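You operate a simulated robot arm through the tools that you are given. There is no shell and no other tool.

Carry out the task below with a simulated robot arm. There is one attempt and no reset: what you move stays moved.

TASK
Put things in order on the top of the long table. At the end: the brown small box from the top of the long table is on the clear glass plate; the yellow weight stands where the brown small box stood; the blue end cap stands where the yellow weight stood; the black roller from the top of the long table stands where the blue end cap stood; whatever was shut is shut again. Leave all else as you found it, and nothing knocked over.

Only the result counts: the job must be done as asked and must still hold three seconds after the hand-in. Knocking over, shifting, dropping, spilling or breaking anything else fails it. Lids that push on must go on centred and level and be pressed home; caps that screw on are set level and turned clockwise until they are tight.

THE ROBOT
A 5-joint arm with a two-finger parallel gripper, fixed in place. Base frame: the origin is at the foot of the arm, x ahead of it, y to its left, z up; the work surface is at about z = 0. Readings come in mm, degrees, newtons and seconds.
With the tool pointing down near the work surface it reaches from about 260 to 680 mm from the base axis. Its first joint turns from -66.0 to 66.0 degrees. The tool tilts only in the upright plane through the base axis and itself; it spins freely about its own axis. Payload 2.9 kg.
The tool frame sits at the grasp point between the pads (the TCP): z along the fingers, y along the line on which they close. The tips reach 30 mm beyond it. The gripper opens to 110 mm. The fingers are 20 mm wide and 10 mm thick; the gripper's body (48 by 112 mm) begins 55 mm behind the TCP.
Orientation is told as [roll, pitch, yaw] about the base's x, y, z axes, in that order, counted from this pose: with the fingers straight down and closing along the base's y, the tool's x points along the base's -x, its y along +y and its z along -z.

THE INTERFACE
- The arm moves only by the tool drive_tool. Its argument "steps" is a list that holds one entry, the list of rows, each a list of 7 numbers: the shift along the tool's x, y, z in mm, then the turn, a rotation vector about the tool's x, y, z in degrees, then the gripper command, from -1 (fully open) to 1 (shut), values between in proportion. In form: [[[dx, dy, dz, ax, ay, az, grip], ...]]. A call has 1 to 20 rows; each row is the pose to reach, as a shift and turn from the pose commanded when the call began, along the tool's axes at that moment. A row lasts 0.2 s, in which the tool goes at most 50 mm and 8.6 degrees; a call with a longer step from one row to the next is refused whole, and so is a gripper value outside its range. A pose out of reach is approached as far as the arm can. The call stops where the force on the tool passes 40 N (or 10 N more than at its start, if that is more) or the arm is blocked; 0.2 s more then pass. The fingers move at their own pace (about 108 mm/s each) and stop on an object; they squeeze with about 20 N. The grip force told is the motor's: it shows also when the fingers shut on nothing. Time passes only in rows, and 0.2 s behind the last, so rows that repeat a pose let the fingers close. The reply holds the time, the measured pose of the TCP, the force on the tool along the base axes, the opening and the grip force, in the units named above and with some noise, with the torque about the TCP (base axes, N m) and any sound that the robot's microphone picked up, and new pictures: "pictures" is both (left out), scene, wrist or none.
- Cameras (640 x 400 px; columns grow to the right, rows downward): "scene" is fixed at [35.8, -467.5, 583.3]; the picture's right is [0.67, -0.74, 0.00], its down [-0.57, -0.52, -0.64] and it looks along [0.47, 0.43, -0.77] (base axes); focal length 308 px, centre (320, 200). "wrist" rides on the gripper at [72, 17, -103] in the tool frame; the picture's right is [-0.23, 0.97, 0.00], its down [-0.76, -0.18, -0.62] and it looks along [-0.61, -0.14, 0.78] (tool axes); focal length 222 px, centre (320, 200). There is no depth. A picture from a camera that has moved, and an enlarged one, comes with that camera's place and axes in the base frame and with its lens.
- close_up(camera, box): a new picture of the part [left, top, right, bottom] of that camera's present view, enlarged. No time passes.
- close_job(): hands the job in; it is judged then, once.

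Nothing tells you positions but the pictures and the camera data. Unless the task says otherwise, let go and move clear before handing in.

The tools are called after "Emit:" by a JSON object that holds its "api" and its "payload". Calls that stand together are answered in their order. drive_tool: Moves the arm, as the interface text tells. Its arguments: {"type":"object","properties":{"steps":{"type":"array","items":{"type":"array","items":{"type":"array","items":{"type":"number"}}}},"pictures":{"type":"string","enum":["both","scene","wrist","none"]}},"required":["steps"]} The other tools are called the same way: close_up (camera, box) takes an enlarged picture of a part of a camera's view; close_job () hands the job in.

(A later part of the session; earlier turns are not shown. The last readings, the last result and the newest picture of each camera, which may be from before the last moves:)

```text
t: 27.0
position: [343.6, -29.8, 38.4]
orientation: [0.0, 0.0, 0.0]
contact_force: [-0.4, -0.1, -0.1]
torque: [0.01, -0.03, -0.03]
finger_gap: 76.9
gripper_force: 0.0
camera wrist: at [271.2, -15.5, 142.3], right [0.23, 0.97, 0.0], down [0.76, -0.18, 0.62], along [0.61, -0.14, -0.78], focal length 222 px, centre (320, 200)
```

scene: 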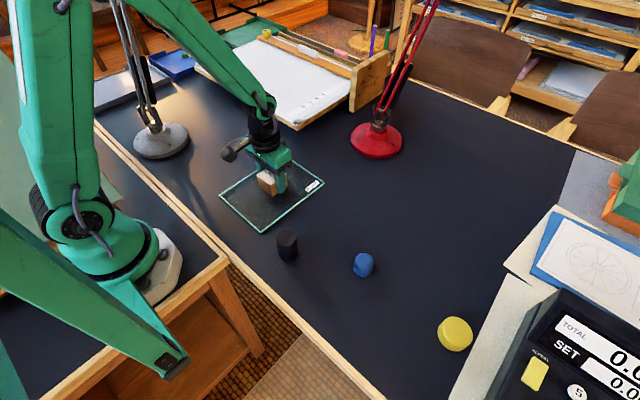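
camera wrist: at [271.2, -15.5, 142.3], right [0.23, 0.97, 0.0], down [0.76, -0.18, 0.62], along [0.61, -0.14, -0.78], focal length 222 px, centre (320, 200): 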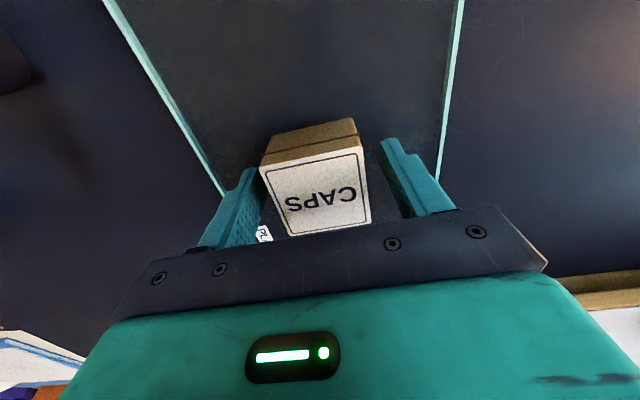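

The box is standing on the plate. I'll rise straight up, then travel to above the yellow weight at yaw -90.

Emit:
{"api": "drive_tool", "payload": {"steps": [[[0, 0, -20, 0, 0, 0, -0.4], [0, 0, -60, 0, 0, 0, -0.4], [0, 0, -105, 0, 0, 0, -0.6], [0, 0, -150, 0, 0, 0, -1], [0, 0, -161, 0, 0, 0, -1], [1.6, -38.6, -161, 0, 0, 6.9, -1], [3.2, -77.2, -161, 0, 0, 13.8, -1], [4.9, -115.8, -161, 0, 0, 20.8, -1], [6.5, -154.3, -161, 0, 0, 27.7, -1], [8.1, -192.9, -161, 0, 0, 34.6, -1], [9.7, -231.5, -161, 0, 0, 41.5, -1], [11.4, -270.1, -161, 0, 0, 48.5, -1], [13, -308.7, -161, 0, 0, 55.4, -1], [14.6, -347.3, -161, 0, 0, 62.3, -1], [16.2, -385.8, -161, 0, 0, 69.2, -1], [17.8, -424.4, -161, 0, 0, 76.2, -1], [19.5, -463, -161, 0, 0, 83.1, -1], [21.1, -501.6, -161, 0, 0, 90, -1], [21.1, -501.6, -161, 0, 0, 90, -1]]]}}

Emit:
{"api": "close_up", "payload": {"camera": "wrist", "box": [270, 60, 370, 132]}}

Emit:
{"api": "close_up", "payload": {"camera": "scene", "box": [180, 120, 340, 245]}}

```text
t: 31.0
position: [322.4, -532.0, 199.5]
orientation: [0.0, 0.1, -90.2]
contact_force: [0.2, 0.5, -0.8]
torque: [0.01, -0.01, 0.0]
finger_gap: 110.0
gripper_force: 0.0
camera wrist: at [340.2, -461.4, 303.9], right [0.97, -0.23, 0.0], down [-0.18, -0.76, 0.62], along [-0.14, -0.61, -0.78], focal length 222 px, centre (320, 200)
```

scene: 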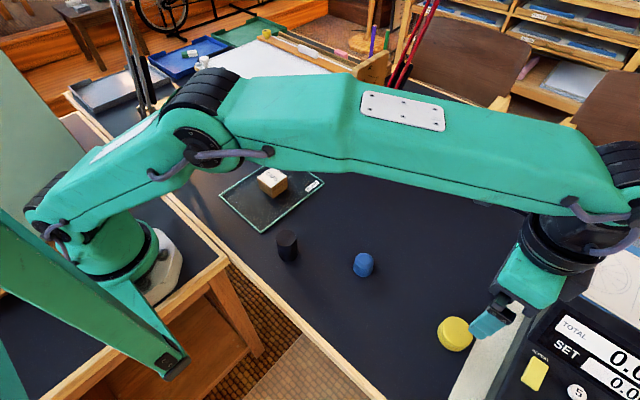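
wrist: 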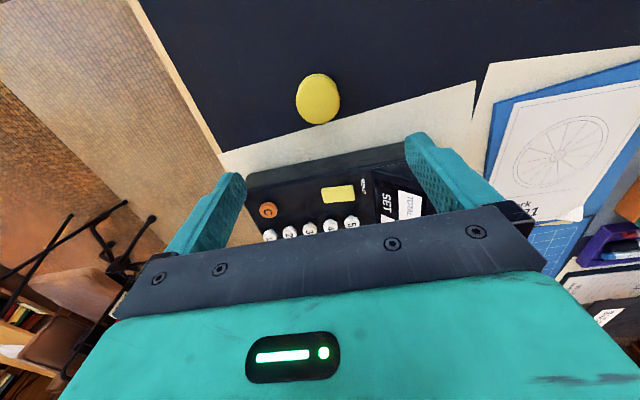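

```text
5.56 times, centred on (320, 96) of wrist
camera zoom: at [340.2, -461.4, 303.9], right [0.97, -0.23, 0.0], down [-0.18, -0.76, 0.62], along [-0.14, -0.61, -0.78], focal length 1234 px, centre (320, 778)
```

zoom: 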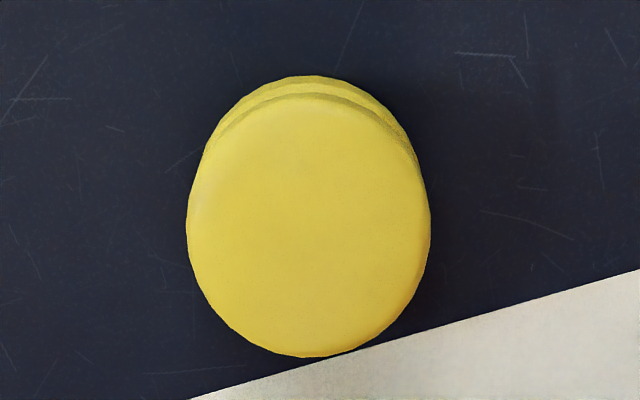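

```text
3.20 times, centred on (260, 182) of scene
camera zoom: at [35.8, -467.5, 583.3], right [0.67, -0.74, 0.0], down [-0.57, -0.52, -0.64], along [0.47, 0.43, -0.77], focal length 987 px, centre (512, 256)
```

zoom: 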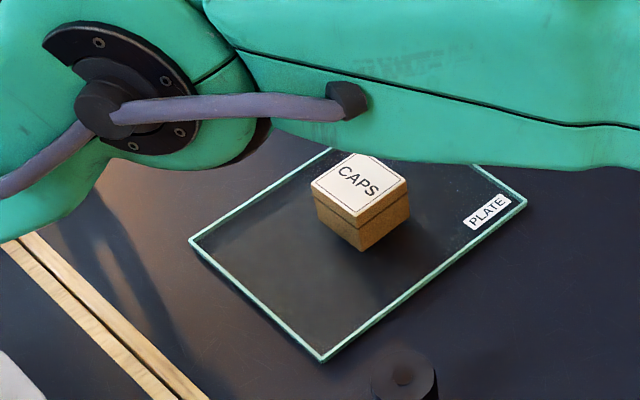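

The box is upright on the plate. Yellow reads (321.5, -532.3) in both wrist views, so the reported camera position is reliable. I'll correct the tool by 1–2 mm and go down around the weight.

Emit:
{"api": "drive_tool", "payload": {"steps": [[[1, -1.8, 0, 0, 0, 0, -0.55], [1, -1.8, 40, 0, 0, 0, -0.55], [1, -1.8, 80, 0, 0, 0, -0.55], [1, -1.8, 110, 0, 0, 0, -0.55], [1, -1.8, 130, 0, 0, 0, -0.55], [1, -1.8, 130, 0, 0, 0, -0.55]]]}}

Emit:
{"api": "close_up", "payload": {"camera": "scene", "box": [400, 200, 640, 400]}}

Emit:
{"api": "close_up", "payload": {"camera": "wrist", "box": [220, 80, 440, 240]}}

```text
t: 32.4
position: [320.5, -530.4, 71.1]
orientation: [0.0, 0.1, -90.0]
contact_force: [0.1, 0.2, -0.1]
torque: [-0.01, 0.01, 0.02]
finger_gap: 85.2
gripper_force: 0.0
camera wrist: at [338.9, -459.8, 174.1], right [0.97, -0.23, 0.0], down [-0.18, -0.76, 0.62], along [-0.14, -0.61, -0.78], focal length 222 px, centre (320, 200)
```

scene: 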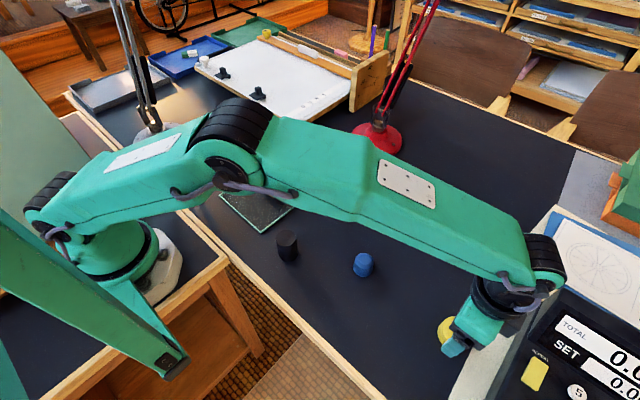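
wrist: 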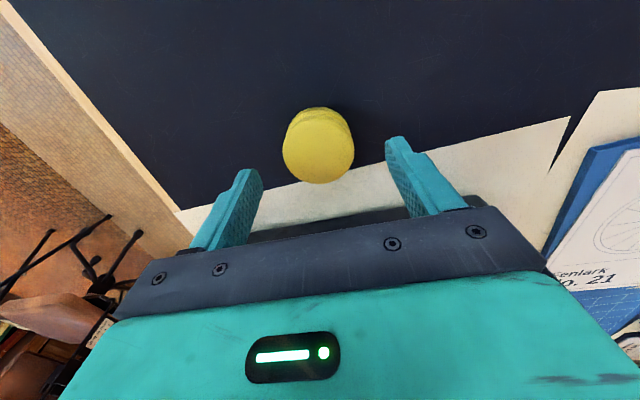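

```text
2.00 times, centred on (520, 300) of scene
camera zoom: at [35.8, -467.5, 583.3], right [0.67, -0.74, 0.0], down [-0.57, -0.52, -0.64], along [0.47, 0.43, -0.77], focal length 617 px, centre (-80, 0)
```

zoom: 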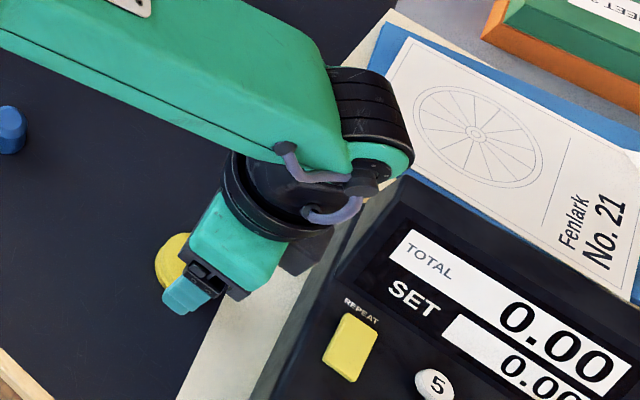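

```text
2.50 times, centred on (330, 160) of wrist
camera zoom: at [338.9, -459.8, 174.1], right [0.97, -0.23, 0.0], down [-0.18, -0.76, 0.62], along [-0.14, -0.61, -0.78], focal length 555 px, centre (295, 300)
```

zoom: 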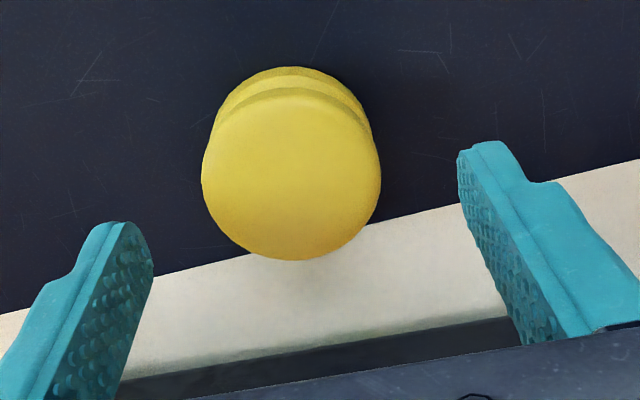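

The weight is well centred between the fingers and the scale is clear. I'll go down the last 37 mm and close.

Emit:
{"api": "drive_tool", "payload": {"steps": [[[0, 0, 15, 0, 0, 0, -0.55], [0, 0, 28, 0, 0, 0, -0.55], [0, 0, 35, 0, 0, 0, -0.55], [0, 0, 37.5, 0, 0, 0, -0.55], [0, 0, 37.5, 0, 0, 0, -0.55]]], "pictures": "wrist"}}

Emit:
{"api": "drive_tool", "payload": {"steps": [[[0, 0, 0, 0, 0, 0, -0.1], [0, 0, 0, 0, 0, 0, 0.1], [0, 0, 0, 0, 0, 0, 1], [0, 0, 0, 0, 0, 0, 1], [0, 0, 0, 0, 0, 0, 1]]], "pictures": "wrist"}}

Emit:
{"api": "close_up", "payload": {"camera": "wrist", "box": [220, 100, 420, 240]}}

```text
t: 33.6
position: [319.7, -531.1, 33.0]
orientation: [0.0, 0.1, -89.9]
contact_force: [0.0, -0.9, 0.4]
torque: [0.03, 0.04, 0.0]
finger_gap: 85.3
gripper_force: 0.0
camera wrist: at [337.7, -459.9, 136.0], right [0.97, -0.23, 0.0], down [-0.18, -0.76, 0.62], along [-0.14, -0.61, -0.78], focal length 222 px, centre (320, 200)
```

wrist: 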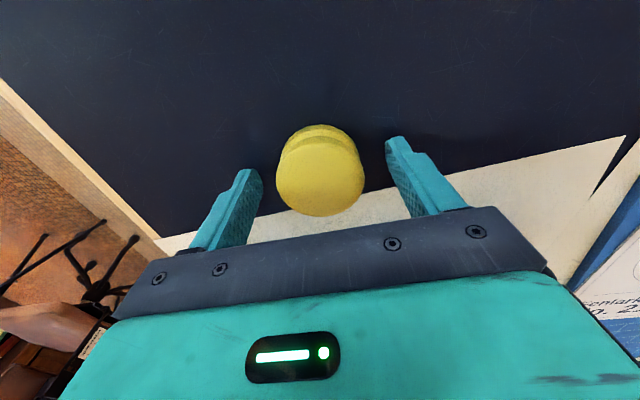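

```text
t: 34.8
position: [319.5, -530.6, 33.7]
orientation: [0.1, 0.0, -90.0]
contact_force: [1.0, -0.7, 0.6]
torque: [-0.06, -0.04, 0.01]
finger_gap: 51.7
gripper_force: 20.0
camera wrist: at [337.7, -459.9, 136.1], right [0.97, -0.23, 0.0], down [-0.18, -0.76, 0.62], along [-0.14, -0.61, -0.78], focal length 222 px, centre (320, 200)
```

wrist: 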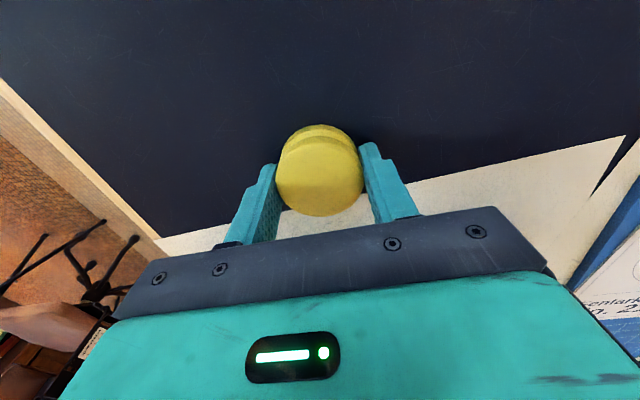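

```text
2.86 times, centred on (320, 170) of wrist
camera zoom: at [337.7, -459.9, 136.1], right [0.97, -0.23, 0.0], down [-0.18, -0.76, 0.62], along [-0.14, -0.61, -0.78], focal length 635 px, centre (320, 286)
```

zoom: 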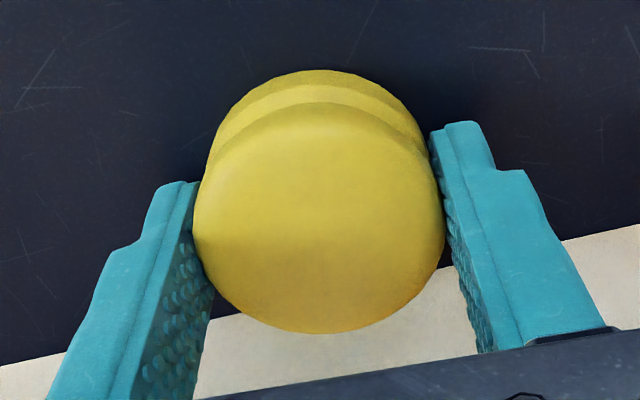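

Gripped at 51.7 mm, centred. I'll lift it a little to check the hold.

Emit:
{"api": "drive_tool", "payload": {"steps": [[[0, 0, -3, 0, 0, 0, 1], [0, 0, -8, 0, 0, 0, 1], [0, 0, -15, 0, 0, 0, 1], [0, 0, -25, 0, 0, 0, 1], [0, 0, -25, 0, 0, 0, 1]]], "pictures": "wrist"}}

Emit:
{"api": "close_up", "payload": {"camera": "wrist", "box": [220, 100, 420, 240]}}

```text
t: 36.0
position: [319.7, -529.2, 56.4]
orientation: [0.0, 0.0, -90.0]
contact_force: [-0.8, 0.0, -3.7]
torque: [-0.02, 0.01, -0.01]
finger_gap: 51.7
gripper_force: 20.2
camera wrist: at [337.3, -459.4, 161.0], right [0.97, -0.23, 0.0], down [-0.18, -0.76, 0.62], along [-0.14, -0.61, -0.78], focal length 222 px, centre (320, 200)
```

wrist: 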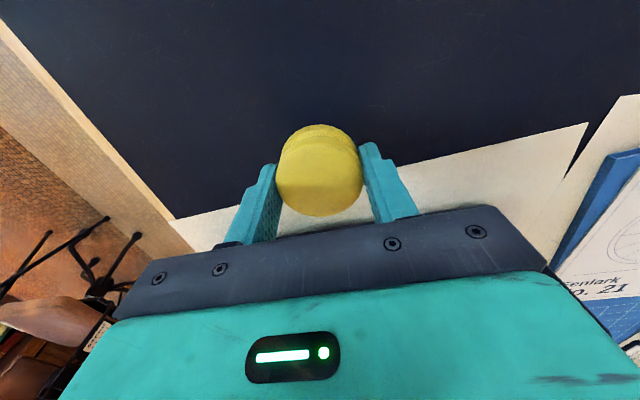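

```text
2.86 times, centred on (320, 170) of wrist
camera zoom: at [337.3, -459.4, 161.0], right [0.97, -0.23, 0.0], down [-0.18, -0.76, 0.62], along [-0.14, -0.61, -0.78], focal length 635 px, centre (320, 286)
```

zoom: 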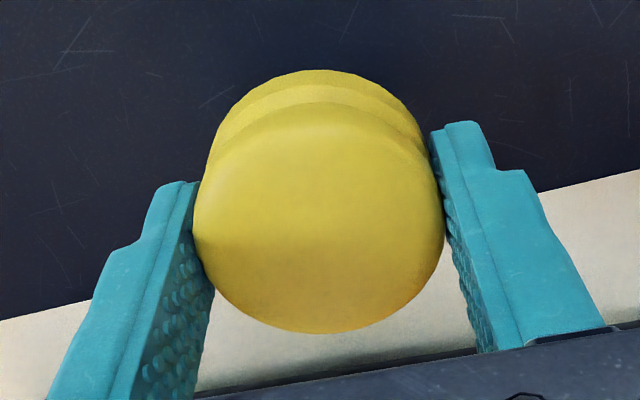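

Held firmly; the weight is about 0.35 kg. I'll raise it and carry it back across, going out over the plate area at height, turning toward yaw -180 on the way.

Emit:
{"api": "drive_tool", "payload": {"steps": [[[0, 0, -30, 0, 0, 0, 1], [0, 0, -70, 0, 0, 0, 1], [0, 0, -110, 0, 0, 0, 1], [0, 0, -122.5, 0, 0, 0, 1], [39.3, 2.1, -122.5, 0, 0, 5, 1], [78.7, 4.2, -122.5, 0, 0, 10, 1], [118, 6.3, -122.5, 0, 0, 15, 1], [157.3, 8.3, -122.5, 0, 0, 20, 1], [196.7, 10.4, -122.5, 0, 0, 25, 1], [236, 12.5, -122.5, 0, 0, 30, 1], [275.3, 14.6, -122.5, 0, 0, 35, 1], [314.7, 16.7, -122.5, 0, 0, 40, 1], [354, 18.8, -122.5, 0, 0, 45, 1], [393.3, 20.8, -122.5, 0, 0, 50, 1], [432.7, 22.9, -122.5, 0, 0, 55, 1], [472, 25, -122.5, 0, 0, 60, 1], [472, 25, -122.5, 0, 0, 60, 1]]]}}

```text
t: 39.6
position: [345.7, -59.9, 181.1]
orientation: [0.0, 0.0, -150.1]
contact_force: [0.5, -0.3, -4.8]
torque: [-0.03, 0.02, 0.0]
finger_gap: 51.2
gripper_force: 20.1
camera wrist: at [417.7, -40.0, 284.6], right [0.29, -0.96, 0.0], down [-0.75, -0.23, 0.62], along [-0.6, -0.18, -0.78], focal length 222 px, centre (320, 200)
```

scene: 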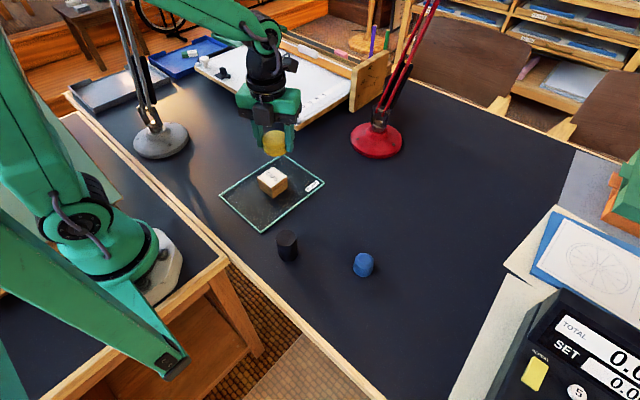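
wrist: 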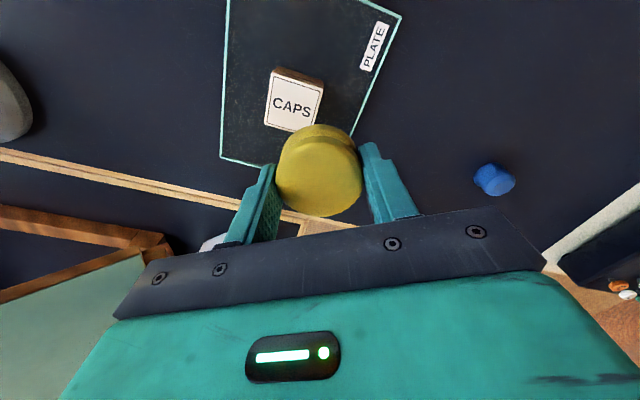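

Now on to the box's old place at (240.8, 188.3), finishing the turn to yaw -180 so the camera stays away from the lamp.

Emit:
{"api": "drive_tool", "payload": {"steps": [[[4.8, -38.1, 0, 0, 0, 4.3, 1], [9.7, -76.3, 0, 0, 0, 8.6, 1], [14.5, -114.4, 0, 0, 0, 12.9, 1], [19.4, -152.5, 0, 0, 0, 17.1, 1], [24.2, -190.6, 0, 0, 0, 21.4, 1], [29, -228.8, 0, 0, 0, 25.7, 1], [33.9, -266.9, 0, 0, 0, 30, 1], [33.9, -266.9, 20, 0, 0, 30, 1], [33.9, -266.9, 50, 0, 0, 30, 1], [33.9, -266.9, 70, 0, 0, 30, 1], [33.9, -266.9, 70, 0, 0, 30, 1]]]}}

Emit:
{"api": "close_up", "payload": {"camera": "scene", "box": [90, 60, 250, 190]}}

Emit:
{"api": "close_up", "payload": {"camera": "wrist", "box": [220, 100, 420, 240]}}

```text
t: 42.0
position: [244.1, -31.5, 132.8]
orientation: [0.0, 0.0, -179.9]
contact_force: [-0.2, -0.1, -5.0]
torque: [0.01, -0.03, 0.02]
finger_gap: 51.5
gripper_force: 19.3
out of reach, approached as far as the arm can: row 4, 5, 6, 7, 8, 9, 10, 11
camera wrist: at [317.2, -50.3, 236.1], right [-0.23, -0.97, 0.0], down [-0.76, 0.18, 0.62], along [-0.61, 0.14, -0.78], focal length 222 px, centre (320, 200)
```

scene: 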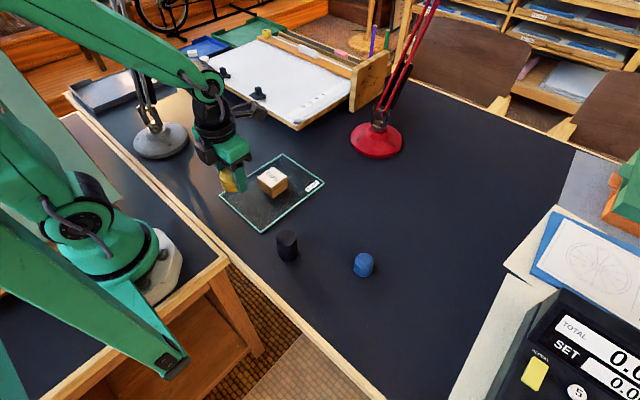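
wrist: 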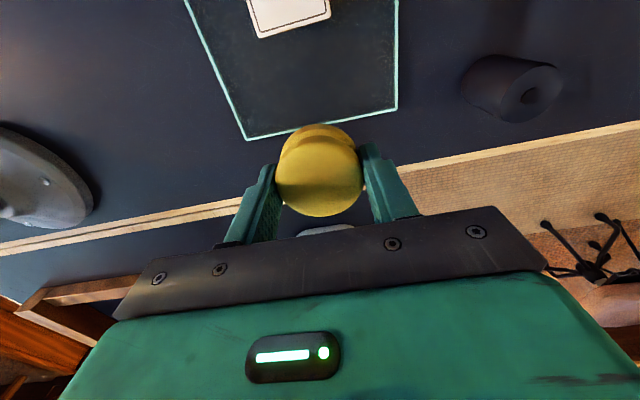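

```text
3.08 times, centred on (170, 125) of scene
camera zoom: at [35.8, -467.5, 583.3], right [0.67, -0.74, 0.0], down [-0.57, -0.52, -0.64], along [0.47, 0.43, -0.77], focal length 949 px, centre (782, 431)
```

zoom: 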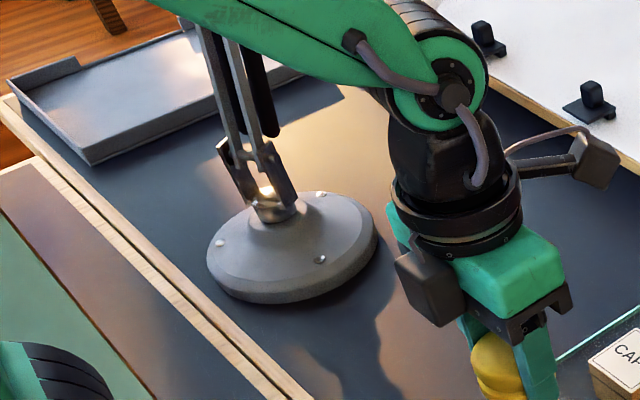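

```text
2.86 times, centred on (320, 170) of wrist
camera zoom: at [317.2, -50.3, 236.1], right [-0.23, -0.97, 0.0], down [-0.76, 0.18, 0.62], along [-0.61, 0.14, -0.78], focal length 635 px, centre (320, 286)
```

zoom: 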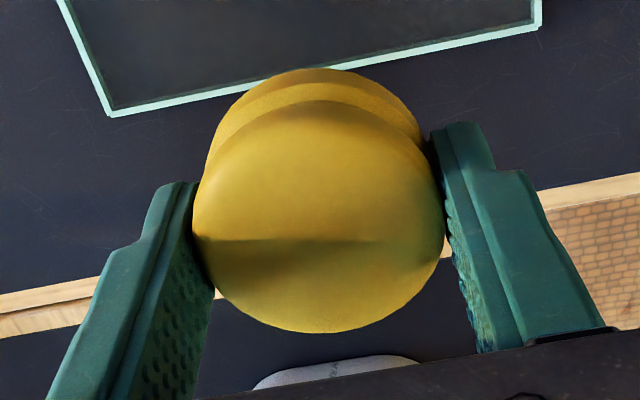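

The move stopped short: with this spin the tool's turn joint reached its limit, at about ±172° relative to the arm. Nothing was touched and the weight is still held. I'll unwind the turn in small steps, watching where the tool goes.

Emit:
{"api": "drive_tool", "payload": {"steps": [[[0, 0, 0, 0, 0, -4, 1], [0, 0, 0, 0, 0, -8, 1]]], "pictures": "scene"}}

```text
t: 42.6
position: [240.6, -34.4, 138.0]
orientation: [0.0, 0.0, -172.1]
contact_force: [0.4, 0.1, -4.2]
torque: [-0.02, 0.04, 0.0]
finger_gap: 51.6
gripper_force: 19.7
```

scene: 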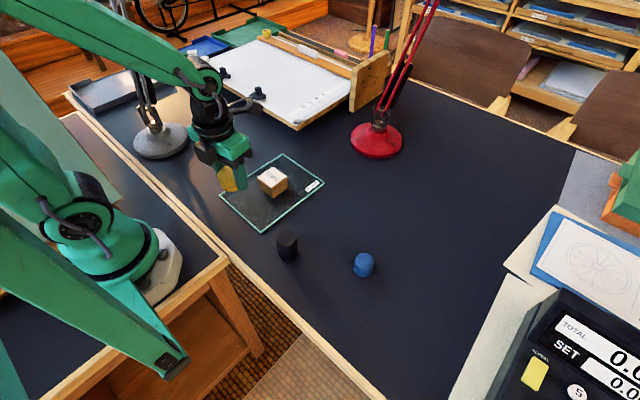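

It turned in place, so the commanded pose follows the actual one. I'll unwind to yaw -120, which stays within the limit at the target, and re-read the position.

Emit:
{"api": "drive_tool", "payload": {"steps": [[[0, 0, 0, 0, 0, -8, 1], [0, 0, 0, 0, 0, -16, 1], [0, 0, 0, 0, 0, -24, 1], [0, 0, 0, 0, 0, -32, 1], [0, 0, 0, 0, 0, -40, 1], [0, 0, 0, 0, 0, -48, 1], [0, 0, 0, 0, 0, -52, 1], [0, 0, 0, 0, 0, -52, 1]]]}}

Emit:
{"api": "close_up", "payload": {"camera": "wrist", "box": [220, 100, 420, 240]}}

```text
t: 44.4
position: [236.3, -34.9, 142.8]
orientation: [0.0, 0.0, -119.9]
contact_force: [0.8, -0.3, -4.9]
torque: [0.0, 0.01, 0.0]
finger_gap: 51.5
gripper_force: 20.4
camera wrist: at [288.4, 18.0, 247.0], right [0.73, -0.68, 0.0], down [-0.53, -0.57, 0.62], along [-0.43, -0.46, -0.78], focal length 222 px, centre (320, 200)
```

scene: 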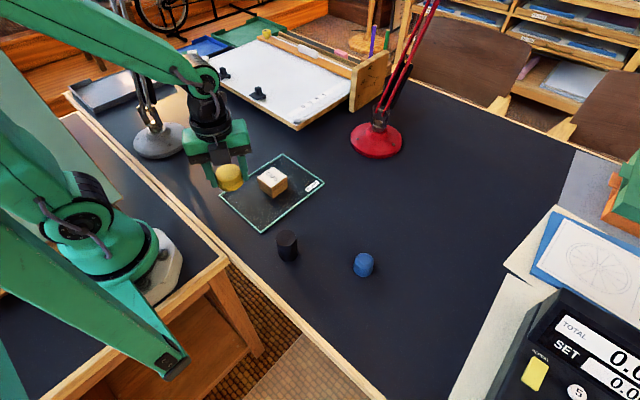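
wrist: 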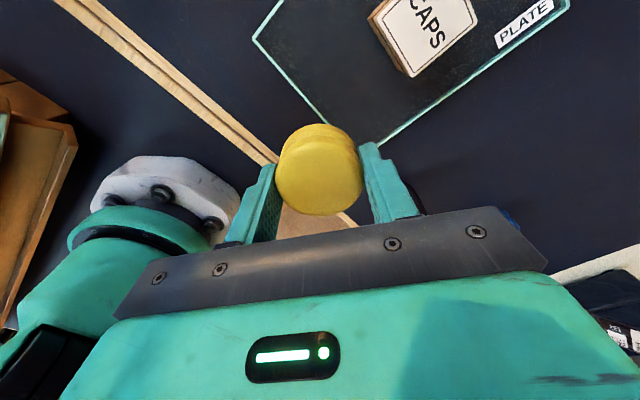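

```text
2.86 times, centred on (320, 170) of wrist
camera zoom: at [288.4, 18.0, 247.0], right [0.73, -0.68, 0.0], down [-0.53, -0.57, 0.62], along [-0.43, -0.46, -0.78], focal length 635 px, centre (320, 286)
```

zoom: 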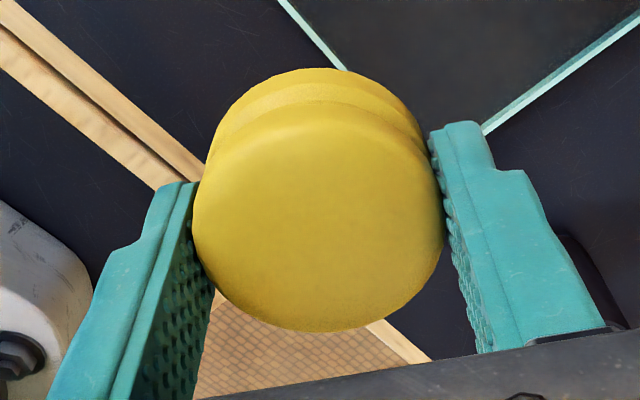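

The tool is now at about (237, -35, 143), yaw -120, with the weight still firm. I'll swing outward first so I stay within reach, then on to (241, 188).

Emit:
{"api": "drive_tool", "payload": {"steps": [[[39.5, 13.5, 0, 0, 0, 0, 1], [79.1, 27.1, 0, 0, 0, 0, 1], [104.6, 4.6, 0, 0, 0, 0, 1], [130.2, -17.9, 0, 0, 0, 0, 1], [155.7, -40.3, 0, 0, 0, 0, 1], [169, -63.2, 0, 0, 0, 0, 1], [182.4, -86.1, 0, 0, 0, 0, 1], [195.7, -109, 0, 0, 0, 0, 1], [195.7, -109, 0, 0, 0, 0, 1], [195.7, -109, 0, 0, 0, 0, 1]]]}}

Emit:
{"api": "close_up", "payload": {"camera": "scene", "box": [90, 40, 250, 190]}}

Emit:
{"api": "close_up", "payload": {"camera": "wrist", "box": [220, 100, 420, 240]}}

```text
t: 46.6
position: [238.6, 190.2, 143.2]
orientation: [0.1, 0.0, -120.0]
contact_force: [-0.9, 0.1, -5.4]
torque: [-0.03, 0.0, 0.01]
finger_gap: 51.5
gripper_force: 20.0
camera wrist: at [291.3, 242.6, 247.4], right [0.73, -0.68, 0.0], down [-0.53, -0.57, 0.62], along [-0.43, -0.45, -0.78], focal length 222 px, centre (320, 200)
```

scene: 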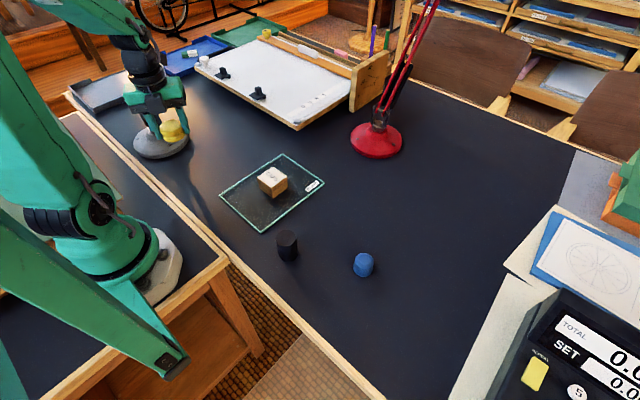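
wrist: 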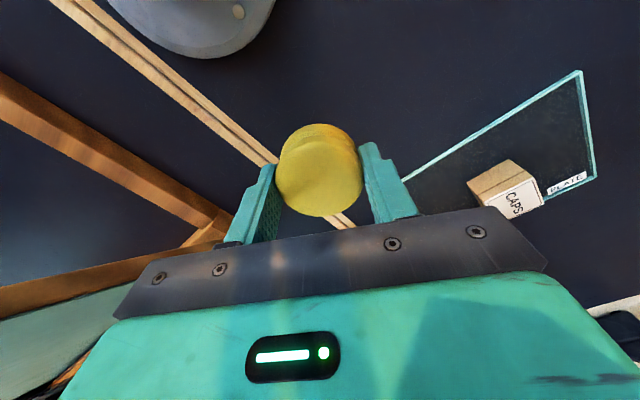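

```text
2.67 times, centred on (170, 115) of scene
camera zoom: at [35.8, -467.5, 583.3], right [0.67, -0.74, 0.0], down [-0.57, -0.52, -0.64], along [0.47, 0.43, -0.77], focal length 822 px, centre (720, 427)
```

zoom: 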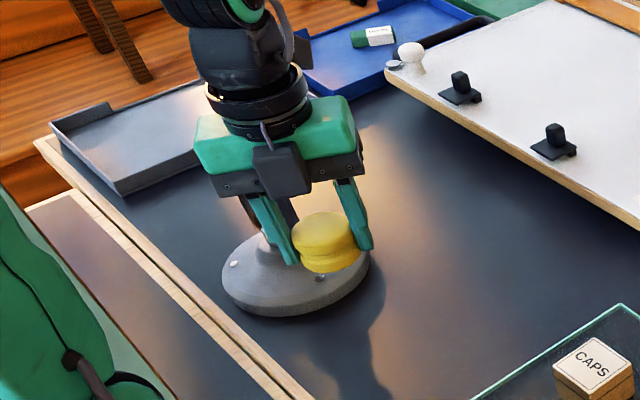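

```text
2.86 times, centred on (320, 170) of wrist
camera zoom: at [291.3, 242.6, 247.4], right [0.73, -0.68, 0.0], down [-0.53, -0.57, 0.62], along [-0.43, -0.45, -0.78], focal length 635 px, centre (320, 286)
```

zoom: 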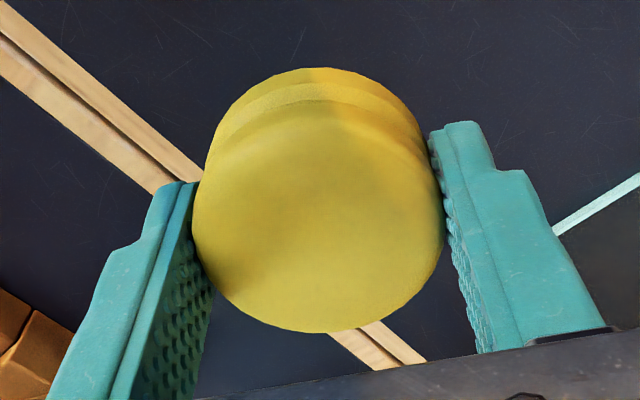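

The weight hangs right over the box's old place, to within about 0.5 mm. I'll lower it to just above the table, then creep to contact.

Emit:
{"api": "drive_tool", "payload": {"steps": [[[-0.2, 0.6, 30, 0, 0, 0, 1], [-0.2, 0.6, 65, 0, 0, 0, 1], [-0.2, 0.6, 90, 0, 0, 0, 1], [-0.2, 0.6, 103, 0, 0, 0, 1], [-0.2, 0.6, 107, 0, 0, 0, 1], [-0.2, 0.6, 107, 0, 0, 0, 1]]]}}

Emit:
{"api": "close_up", "payload": {"camera": "scene", "box": [110, 80, 250, 200]}}

```text
t: 48.0
position: [240.8, 188.7, 35.3]
orientation: [-0.1, 0.1, -120.0]
contact_force: [0.3, 0.0, -3.7]
torque: [-0.04, 0.0, 0.0]
finger_gap: 51.3
gripper_force: 19.7
camera wrist: at [292.5, 240.7, 140.0], right [0.73, -0.68, 0.0], down [-0.53, -0.57, 0.62], along [-0.43, -0.45, -0.78], focal length 222 px, centre (320, 200)
```

scene: 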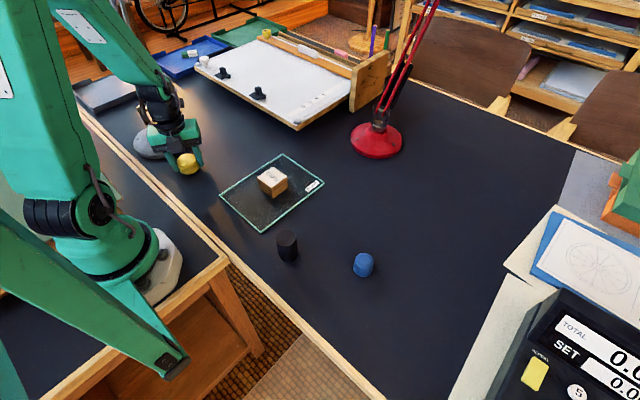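
wrist: 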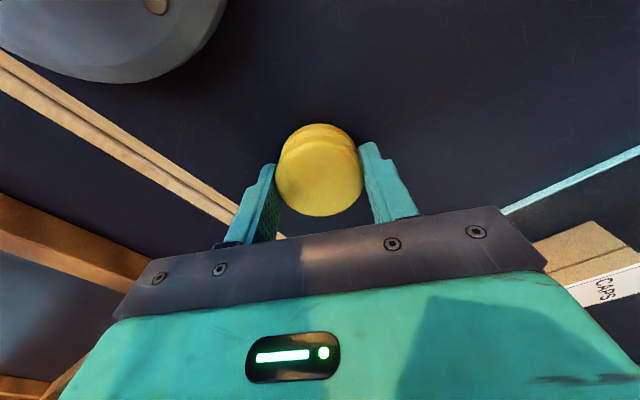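

```text
3.33 times, centred on (180, 140) of scene
camera zoom: at [35.8, -467.5, 583.3], right [0.67, -0.74, 0.0], down [-0.57, -0.52, -0.64], along [0.47, 0.43, -0.77], focal length 1028 px, centre (787, 400)
```

zoom: 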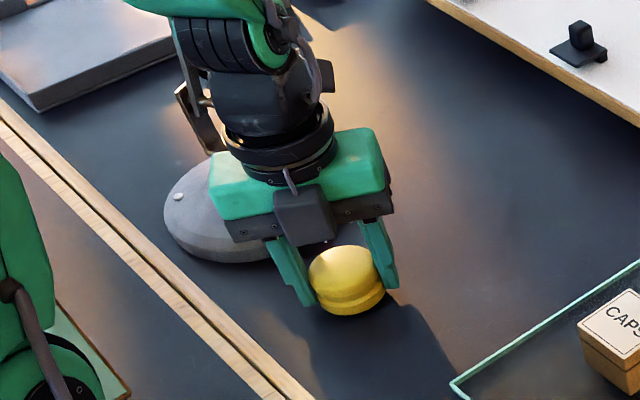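

I'll shift by about 1 mm to match the box's original spot, then creep down to contact.

Emit:
{"api": "drive_tool", "payload": {"steps": [[[0.9, -0.5, 0, 0, 0, 0, 1], [0.9, -0.5, 1, 0, 0, 0, 1], [0.9, -0.5, 2, 0, 0, 0, 1], [0.9, -0.5, 2, 0, 0, 0, 1]]], "pictures": "none"}}

Emit:
{"api": "drive_tool", "payload": {"steps": [[[0, 0, 0.5, 0, 0, 0, 1], [0, 0, 1, 0, 0, 0, 1], [0, 0, 1, 0, 0, 0, 1]]], "pictures": "none"}}

```text
t: 49.0
position: [240.6, 190.1, 34.5]
orientation: [0.1, 0.1, -120.0]
contact_force: [0.0, -0.1, -4.6]
torque: [-0.04, 0.0, 0.01]
finger_gap: 51.3
gripper_force: 19.9
```

```text
t: 49.8
position: [240.9, 190.2, 34.0]
orientation: [0.0, 0.0, -120.0]
contact_force: [0.5, 0.2, -4.0]
torque: [-0.01, 0.0, 0.0]
finger_gap: 51.7
gripper_force: 19.8
```

Still no contact, so I'll go down in half-millimetre steps.

Emit:
{"api": "drive_tool", "payload": {"steps": [[[0, 0, 0.5, 0, 0, 0, 1], [0, 0, 0.5, 0, 0, 0, 1]]], "pictures": "none"}}

Emit:
{"api": "drive_tool", "payload": {"steps": [[[0, 0, 0.5, 0, 0, 0, 1], [0, 0, 0.5, 0, 0, 0, 1]]], "pictures": "none"}}

```text
t: 50.4
position: [240.5, 189.4, 33.7]
orientation: [0.0, 0.0, -120.0]
contact_force: [-0.9, -0.3, -5.5]
torque: [-0.02, 0.02, -0.02]
finger_gap: 51.3
gripper_force: 20.2
```

```text
t: 51.0
position: [241.0, 189.9, 32.6]
orientation: [0.1, -0.1, -120.0]
contact_force: [-1.9, -0.2, 0.2]
torque: [0.03, -0.03, 0.02]
finger_gap: 51.3
gripper_force: 19.7
```

Contact: the weight's load has gone onto the table. I'll release gently.

Emit:
{"api": "drive_tool", "payload": {"steps": [[[0, 0, 0, 0, 0, 0, 0.04], [0, 0, 0, 0, 0, 0, 0], [0, 0, 0, 0, 0, 0, -0.1], [0, 0, 0, 0, 0, 0, -0.3], [0, 0, 0, 0, 0, 0, -0.36]]]}}

Emit:
{"api": "close_up", "payload": {"camera": "wrist", "box": [220, 100, 420, 240]}}

Emit:
{"api": "close_up", "payload": {"camera": "scene", "box": [110, 80, 250, 200]}}

```text
t: 52.2
position: [241.3, 189.5, 32.4]
orientation: [-0.1, 0.0, -120.0]
contact_force: [0.0, 0.3, 1.0]
torque: [0.0, 0.01, -0.02]
finger_gap: 74.9
gripper_force: 0.1
camera wrist: at [292.6, 242.6, 136.2], right [0.73, -0.68, 0.0], down [-0.53, -0.57, 0.62], along [-0.43, -0.45, -0.78], focal length 222 px, centre (320, 200)
```

scene: 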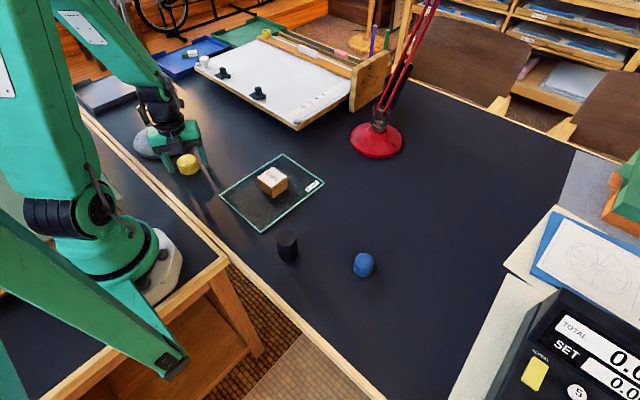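
wrist: 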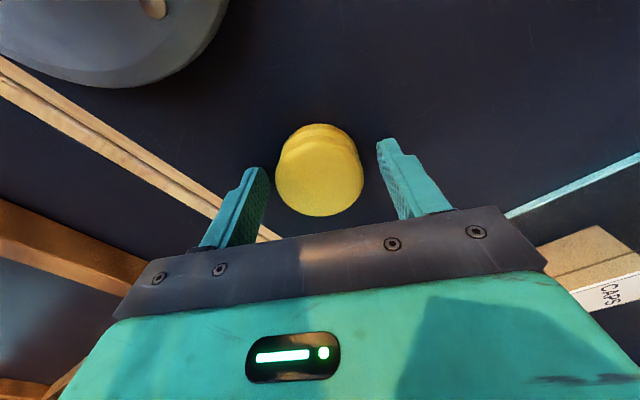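

```text
2.86 times, centred on (320, 170) of wrist
camera zoom: at [292.6, 242.6, 136.2], right [0.73, -0.68, 0.0], down [-0.53, -0.57, 0.62], along [-0.43, -0.45, -0.78], focal length 635 px, centre (320, 286)
```

zoom: 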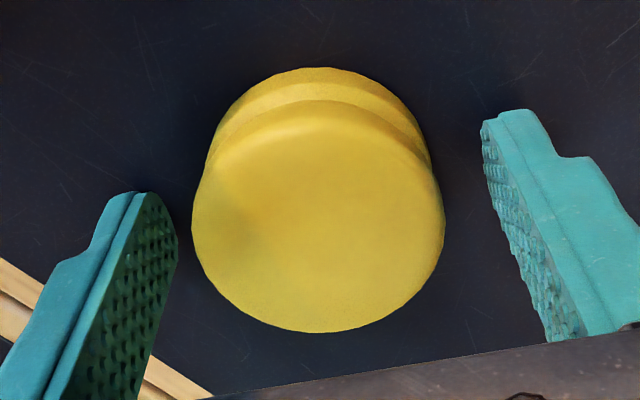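

```text
3.33 times, centred on (180, 140) of scene
camera zoom: at [35.8, -467.5, 583.3], right [0.67, -0.74, 0.0], down [-0.57, -0.52, -0.64], along [0.47, 0.43, -0.77], focal length 1028 px, centre (787, 400)
```

zoom: 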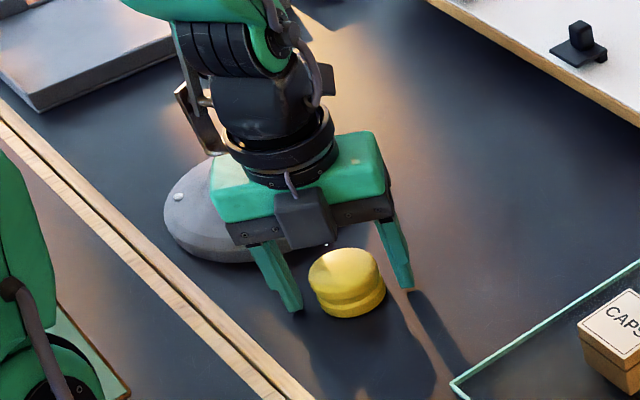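

The weight stands on the box's old place. I'll rise, then travel around to the blue end cap, turning to yaw -90.

Emit:
{"api": "drive_tool", "payload": {"steps": [[[0, 0, -25, 0, 0, 0, -0.36], [0, 0, -70, 0, 0, 0, -0.36], [0, 0, -115, 0, 0, 0, -0.5], [0, 0, -160, 0, 0, 0, -1], [-23.5, 38.4, -160, 0, 0, 0, -1], [-46.9, 76.7, -160, 0, 0, 0, -1], [-79.7, 110, -160, 0, 0, 0, -1], [-112.4, 143.4, -160, 0, 0, 0, -1], [-137.1, 167.3, -160, 0, 0, -3, -1], [-161.8, 191.1, -160, 0, 0, -6, -1], [-186.5, 215, -160, 0, 0, -9, -1], [-215.4, 231.7, -160, 0, 0, -12, -1], [-244.2, 248.3, -160, 0, 0, -15, -1], [-273.1, 265, -160, 0, 0, -18, -1], [-307.7, 280.5, -160, 0, 0, -21, -1], [-342.4, 296, -160, 0, 0, -24, -1], [-377, 311.5, -160, 0, 0, -27, -1], [-411.6, 327, -160, 0, 0, -30, -1], [-411.6, 327, -160, 0, 0, -30, -1], [-411.6, 327, -160, 0, 0, -30, -1]]]}}

Emit:
{"api": "close_up", "payload": {"camera": "wrist", "box": [270, 60, 370, 132]}}

Emit:
{"api": "close_up", "payload": {"camera": "scene", "box": [140, 120, 340, 245]}}

```text
t: 56.4
position: [318.3, -327.8, 194.0]
orientation: [0.0, 0.0, -90.0]
contact_force: [-1.0, 0.4, -0.1]
torque: [0.02, -0.01, 0.02]
finger_gap: 110.2
gripper_force: 0.1
camera wrist: at [336.0, -257.3, 296.7], right [0.97, -0.23, 0.0], down [-0.18, -0.76, 0.62], along [-0.14, -0.61, -0.78], focal length 222 px, centre (320, 200)
```

scene: 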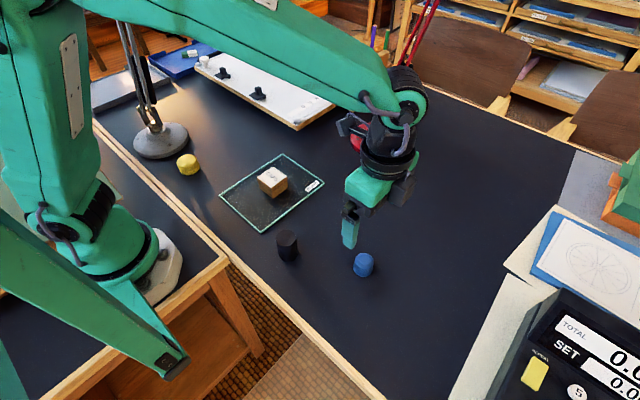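
wrist: 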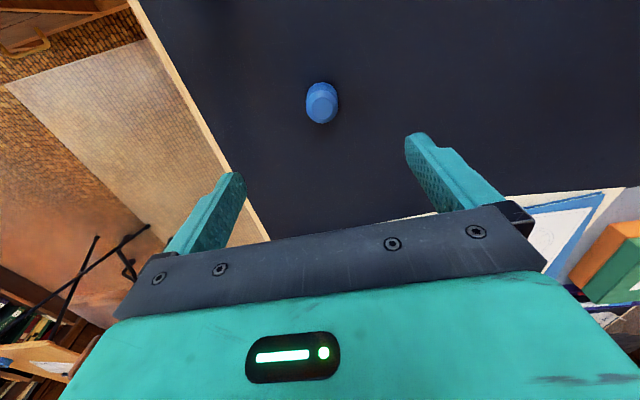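

```text
5.56 times, centred on (320, 96) of wrist
camera zoom: at [336.0, -257.3, 296.7], right [0.97, -0.23, 0.0], down [-0.18, -0.76, 0.62], along [-0.14, -0.61, -0.78], focal length 1234 px, centre (320, 778)
```

zoom: 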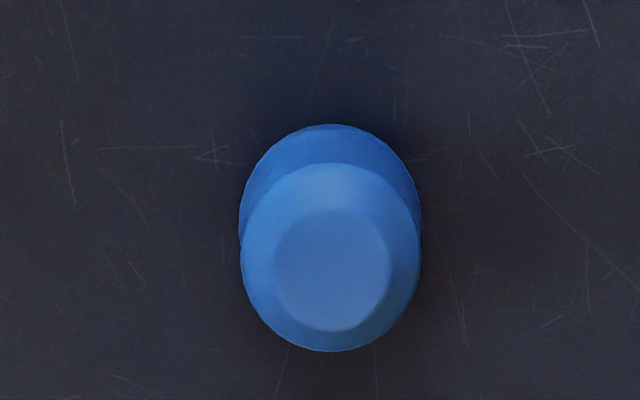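

```text
3.20 times, centred on (240, 182) of scene
camera zoom: at [35.8, -467.5, 583.3], right [0.67, -0.74, 0.0], down [-0.57, -0.52, -0.64], along [0.47, 0.43, -0.77], focal length 987 px, centre (576, 256)
```

zoom: 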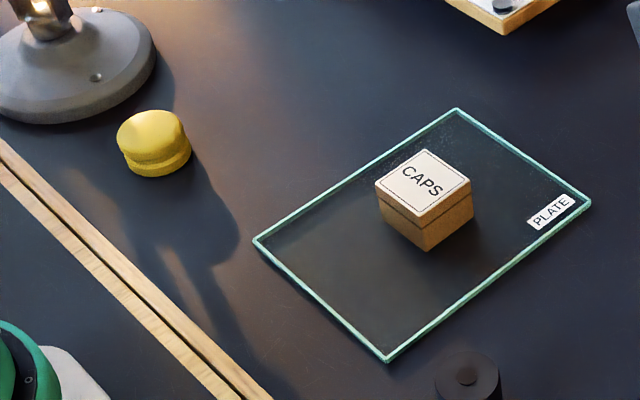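

Yellow is standing well on the old box spot, and the box is on the plate. Blue reads about (320.5, -331). I'll align and lower around it, stopping midway to check.

Emit:
{"api": "drive_tool", "payload": {"steps": [[[-1.7, 1.6, 0, 0, 0, 0, -0.3], [-1.7, 1.6, 40, 0, 0, 0, -0.3], [-1.7, 1.6, 80, 0, 0, 0, -0.3], [-1.7, 1.6, 105, 0, 0, 0, -0.3], [-1.7, 1.6, 118, 0, 0, 0, -0.3], [-1.7, 1.6, 118, 0, 0, 0, -0.3]]]}}

Emit:
{"api": "close_up", "payload": {"camera": "wrist", "box": [220, 80, 420, 220]}}

```text
t: 57.8
position: [317.8, -332.8, 74.8]
orientation: [-0.1, 0.0, -90.0]
contact_force: [0.4, -0.1, 0.7]
torque: [-0.02, 0.04, 0.01]
finger_gap: 71.6
gripper_force: 0.1
camera wrist: at [335.5, -261.7, 178.2], right [0.97, -0.23, 0.0], down [-0.18, -0.76, 0.62], along [-0.14, -0.61, -0.78], focal length 222 px, centre (320, 200)
```

scene: 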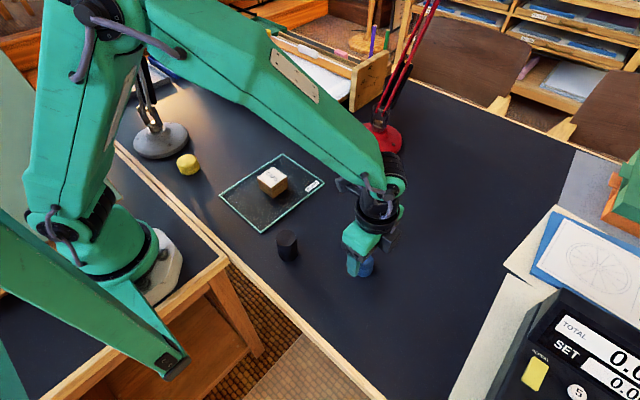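
wrist: 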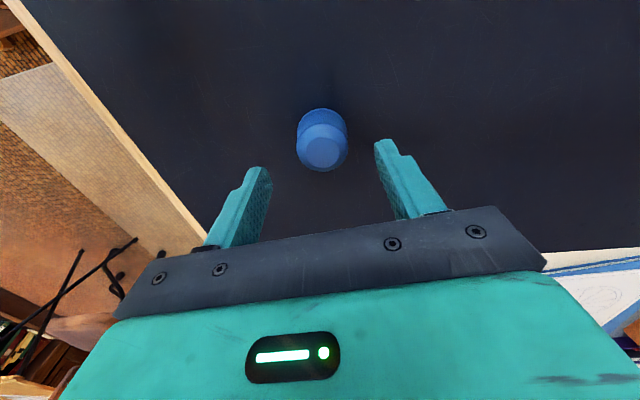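

```text
2.86 times, centred on (320, 150) of wrist
camera zoom: at [335.5, -261.7, 178.2], right [0.97, -0.23, 0.0], down [-0.18, -0.76, 0.62], along [-0.14, -0.61, -0.78], focal length 635 px, centre (320, 343)
```

zoom: 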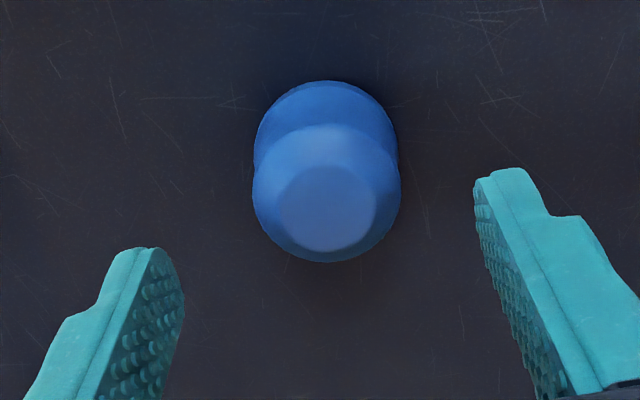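

The tool is about 2–3 mm off the cap's centre. I'll correct that and go down to grip height, then check before closing.

Emit:
{"api": "drive_tool", "payload": {"steps": [[[2.8, 2.2, 0, 0, 0, 0, -0.3], [2.8, 2.2, 15, 0, 0, 0, -0.3], [2.8, 2.2, 30, 0, 0, 0, -0.3], [2.8, 2.2, 38, 0, 0, 0, -0.3], [2.8, 2.2, 41, 0, 0, 0, -0.3], [2.8, 2.2, 41, 0, 0, 0, -0.3]]]}}

Emit:
{"api": "close_up", "payload": {"camera": "wrist", "box": [220, 100, 420, 240]}}

Emit:
{"api": "close_up", "payload": {"camera": "scene", "box": [310, 180, 430, 300]}}

```text
t: 59.2
position: [320.3, -328.7, 32.5]
orientation: [0.0, 0.0, -90.0]
contact_force: [-0.6, -0.1, 0.3]
torque: [-0.02, -0.02, 0.0]
finger_gap: 71.6
gripper_force: 0.0
camera wrist: at [339.3, -258.4, 137.1], right [0.97, -0.23, 0.0], down [-0.18, -0.76, 0.62], along [-0.14, -0.61, -0.78], focal length 222 px, centre (320, 200)
```

scene: 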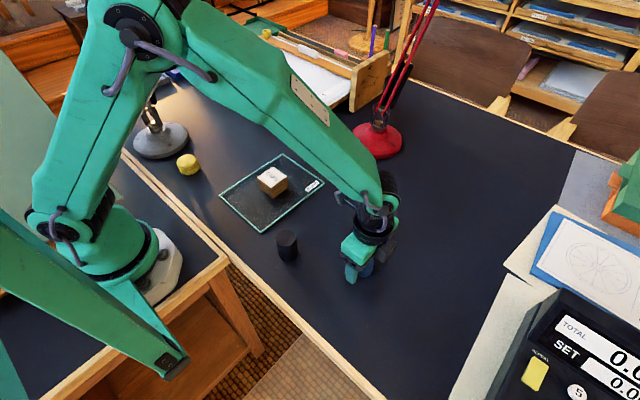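
wrist: 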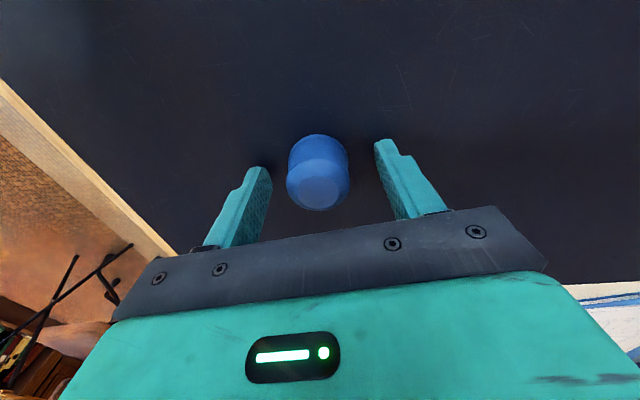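

```text
2.86 times, centred on (320, 170) of wrist
camera zoom: at [339.3, -258.4, 137.1], right [0.97, -0.23, 0.0], down [-0.18, -0.76, 0.62], along [-0.14, -0.61, -0.78], focal length 635 px, centre (320, 286)
```

zoom: 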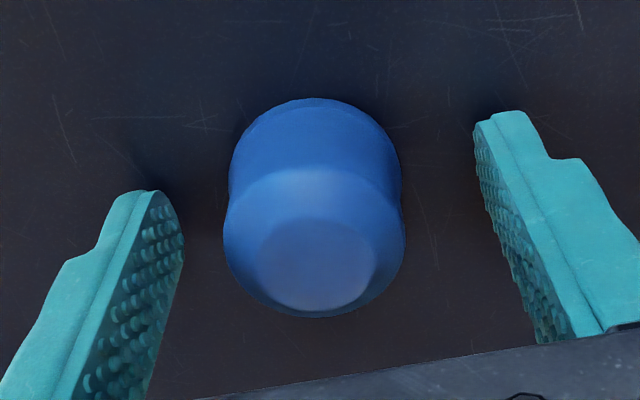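

```text
3.33 times, centred on (370, 240) of scene
camera zoom: at [35.8, -467.5, 583.3], right [0.67, -0.74, 0.0], down [-0.57, -0.52, -0.64], along [0.47, 0.43, -0.77], focal length 1028 px, centre (153, 67)
```

zoom: 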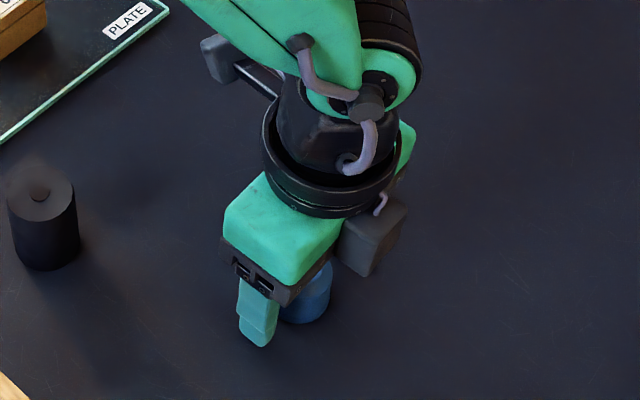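

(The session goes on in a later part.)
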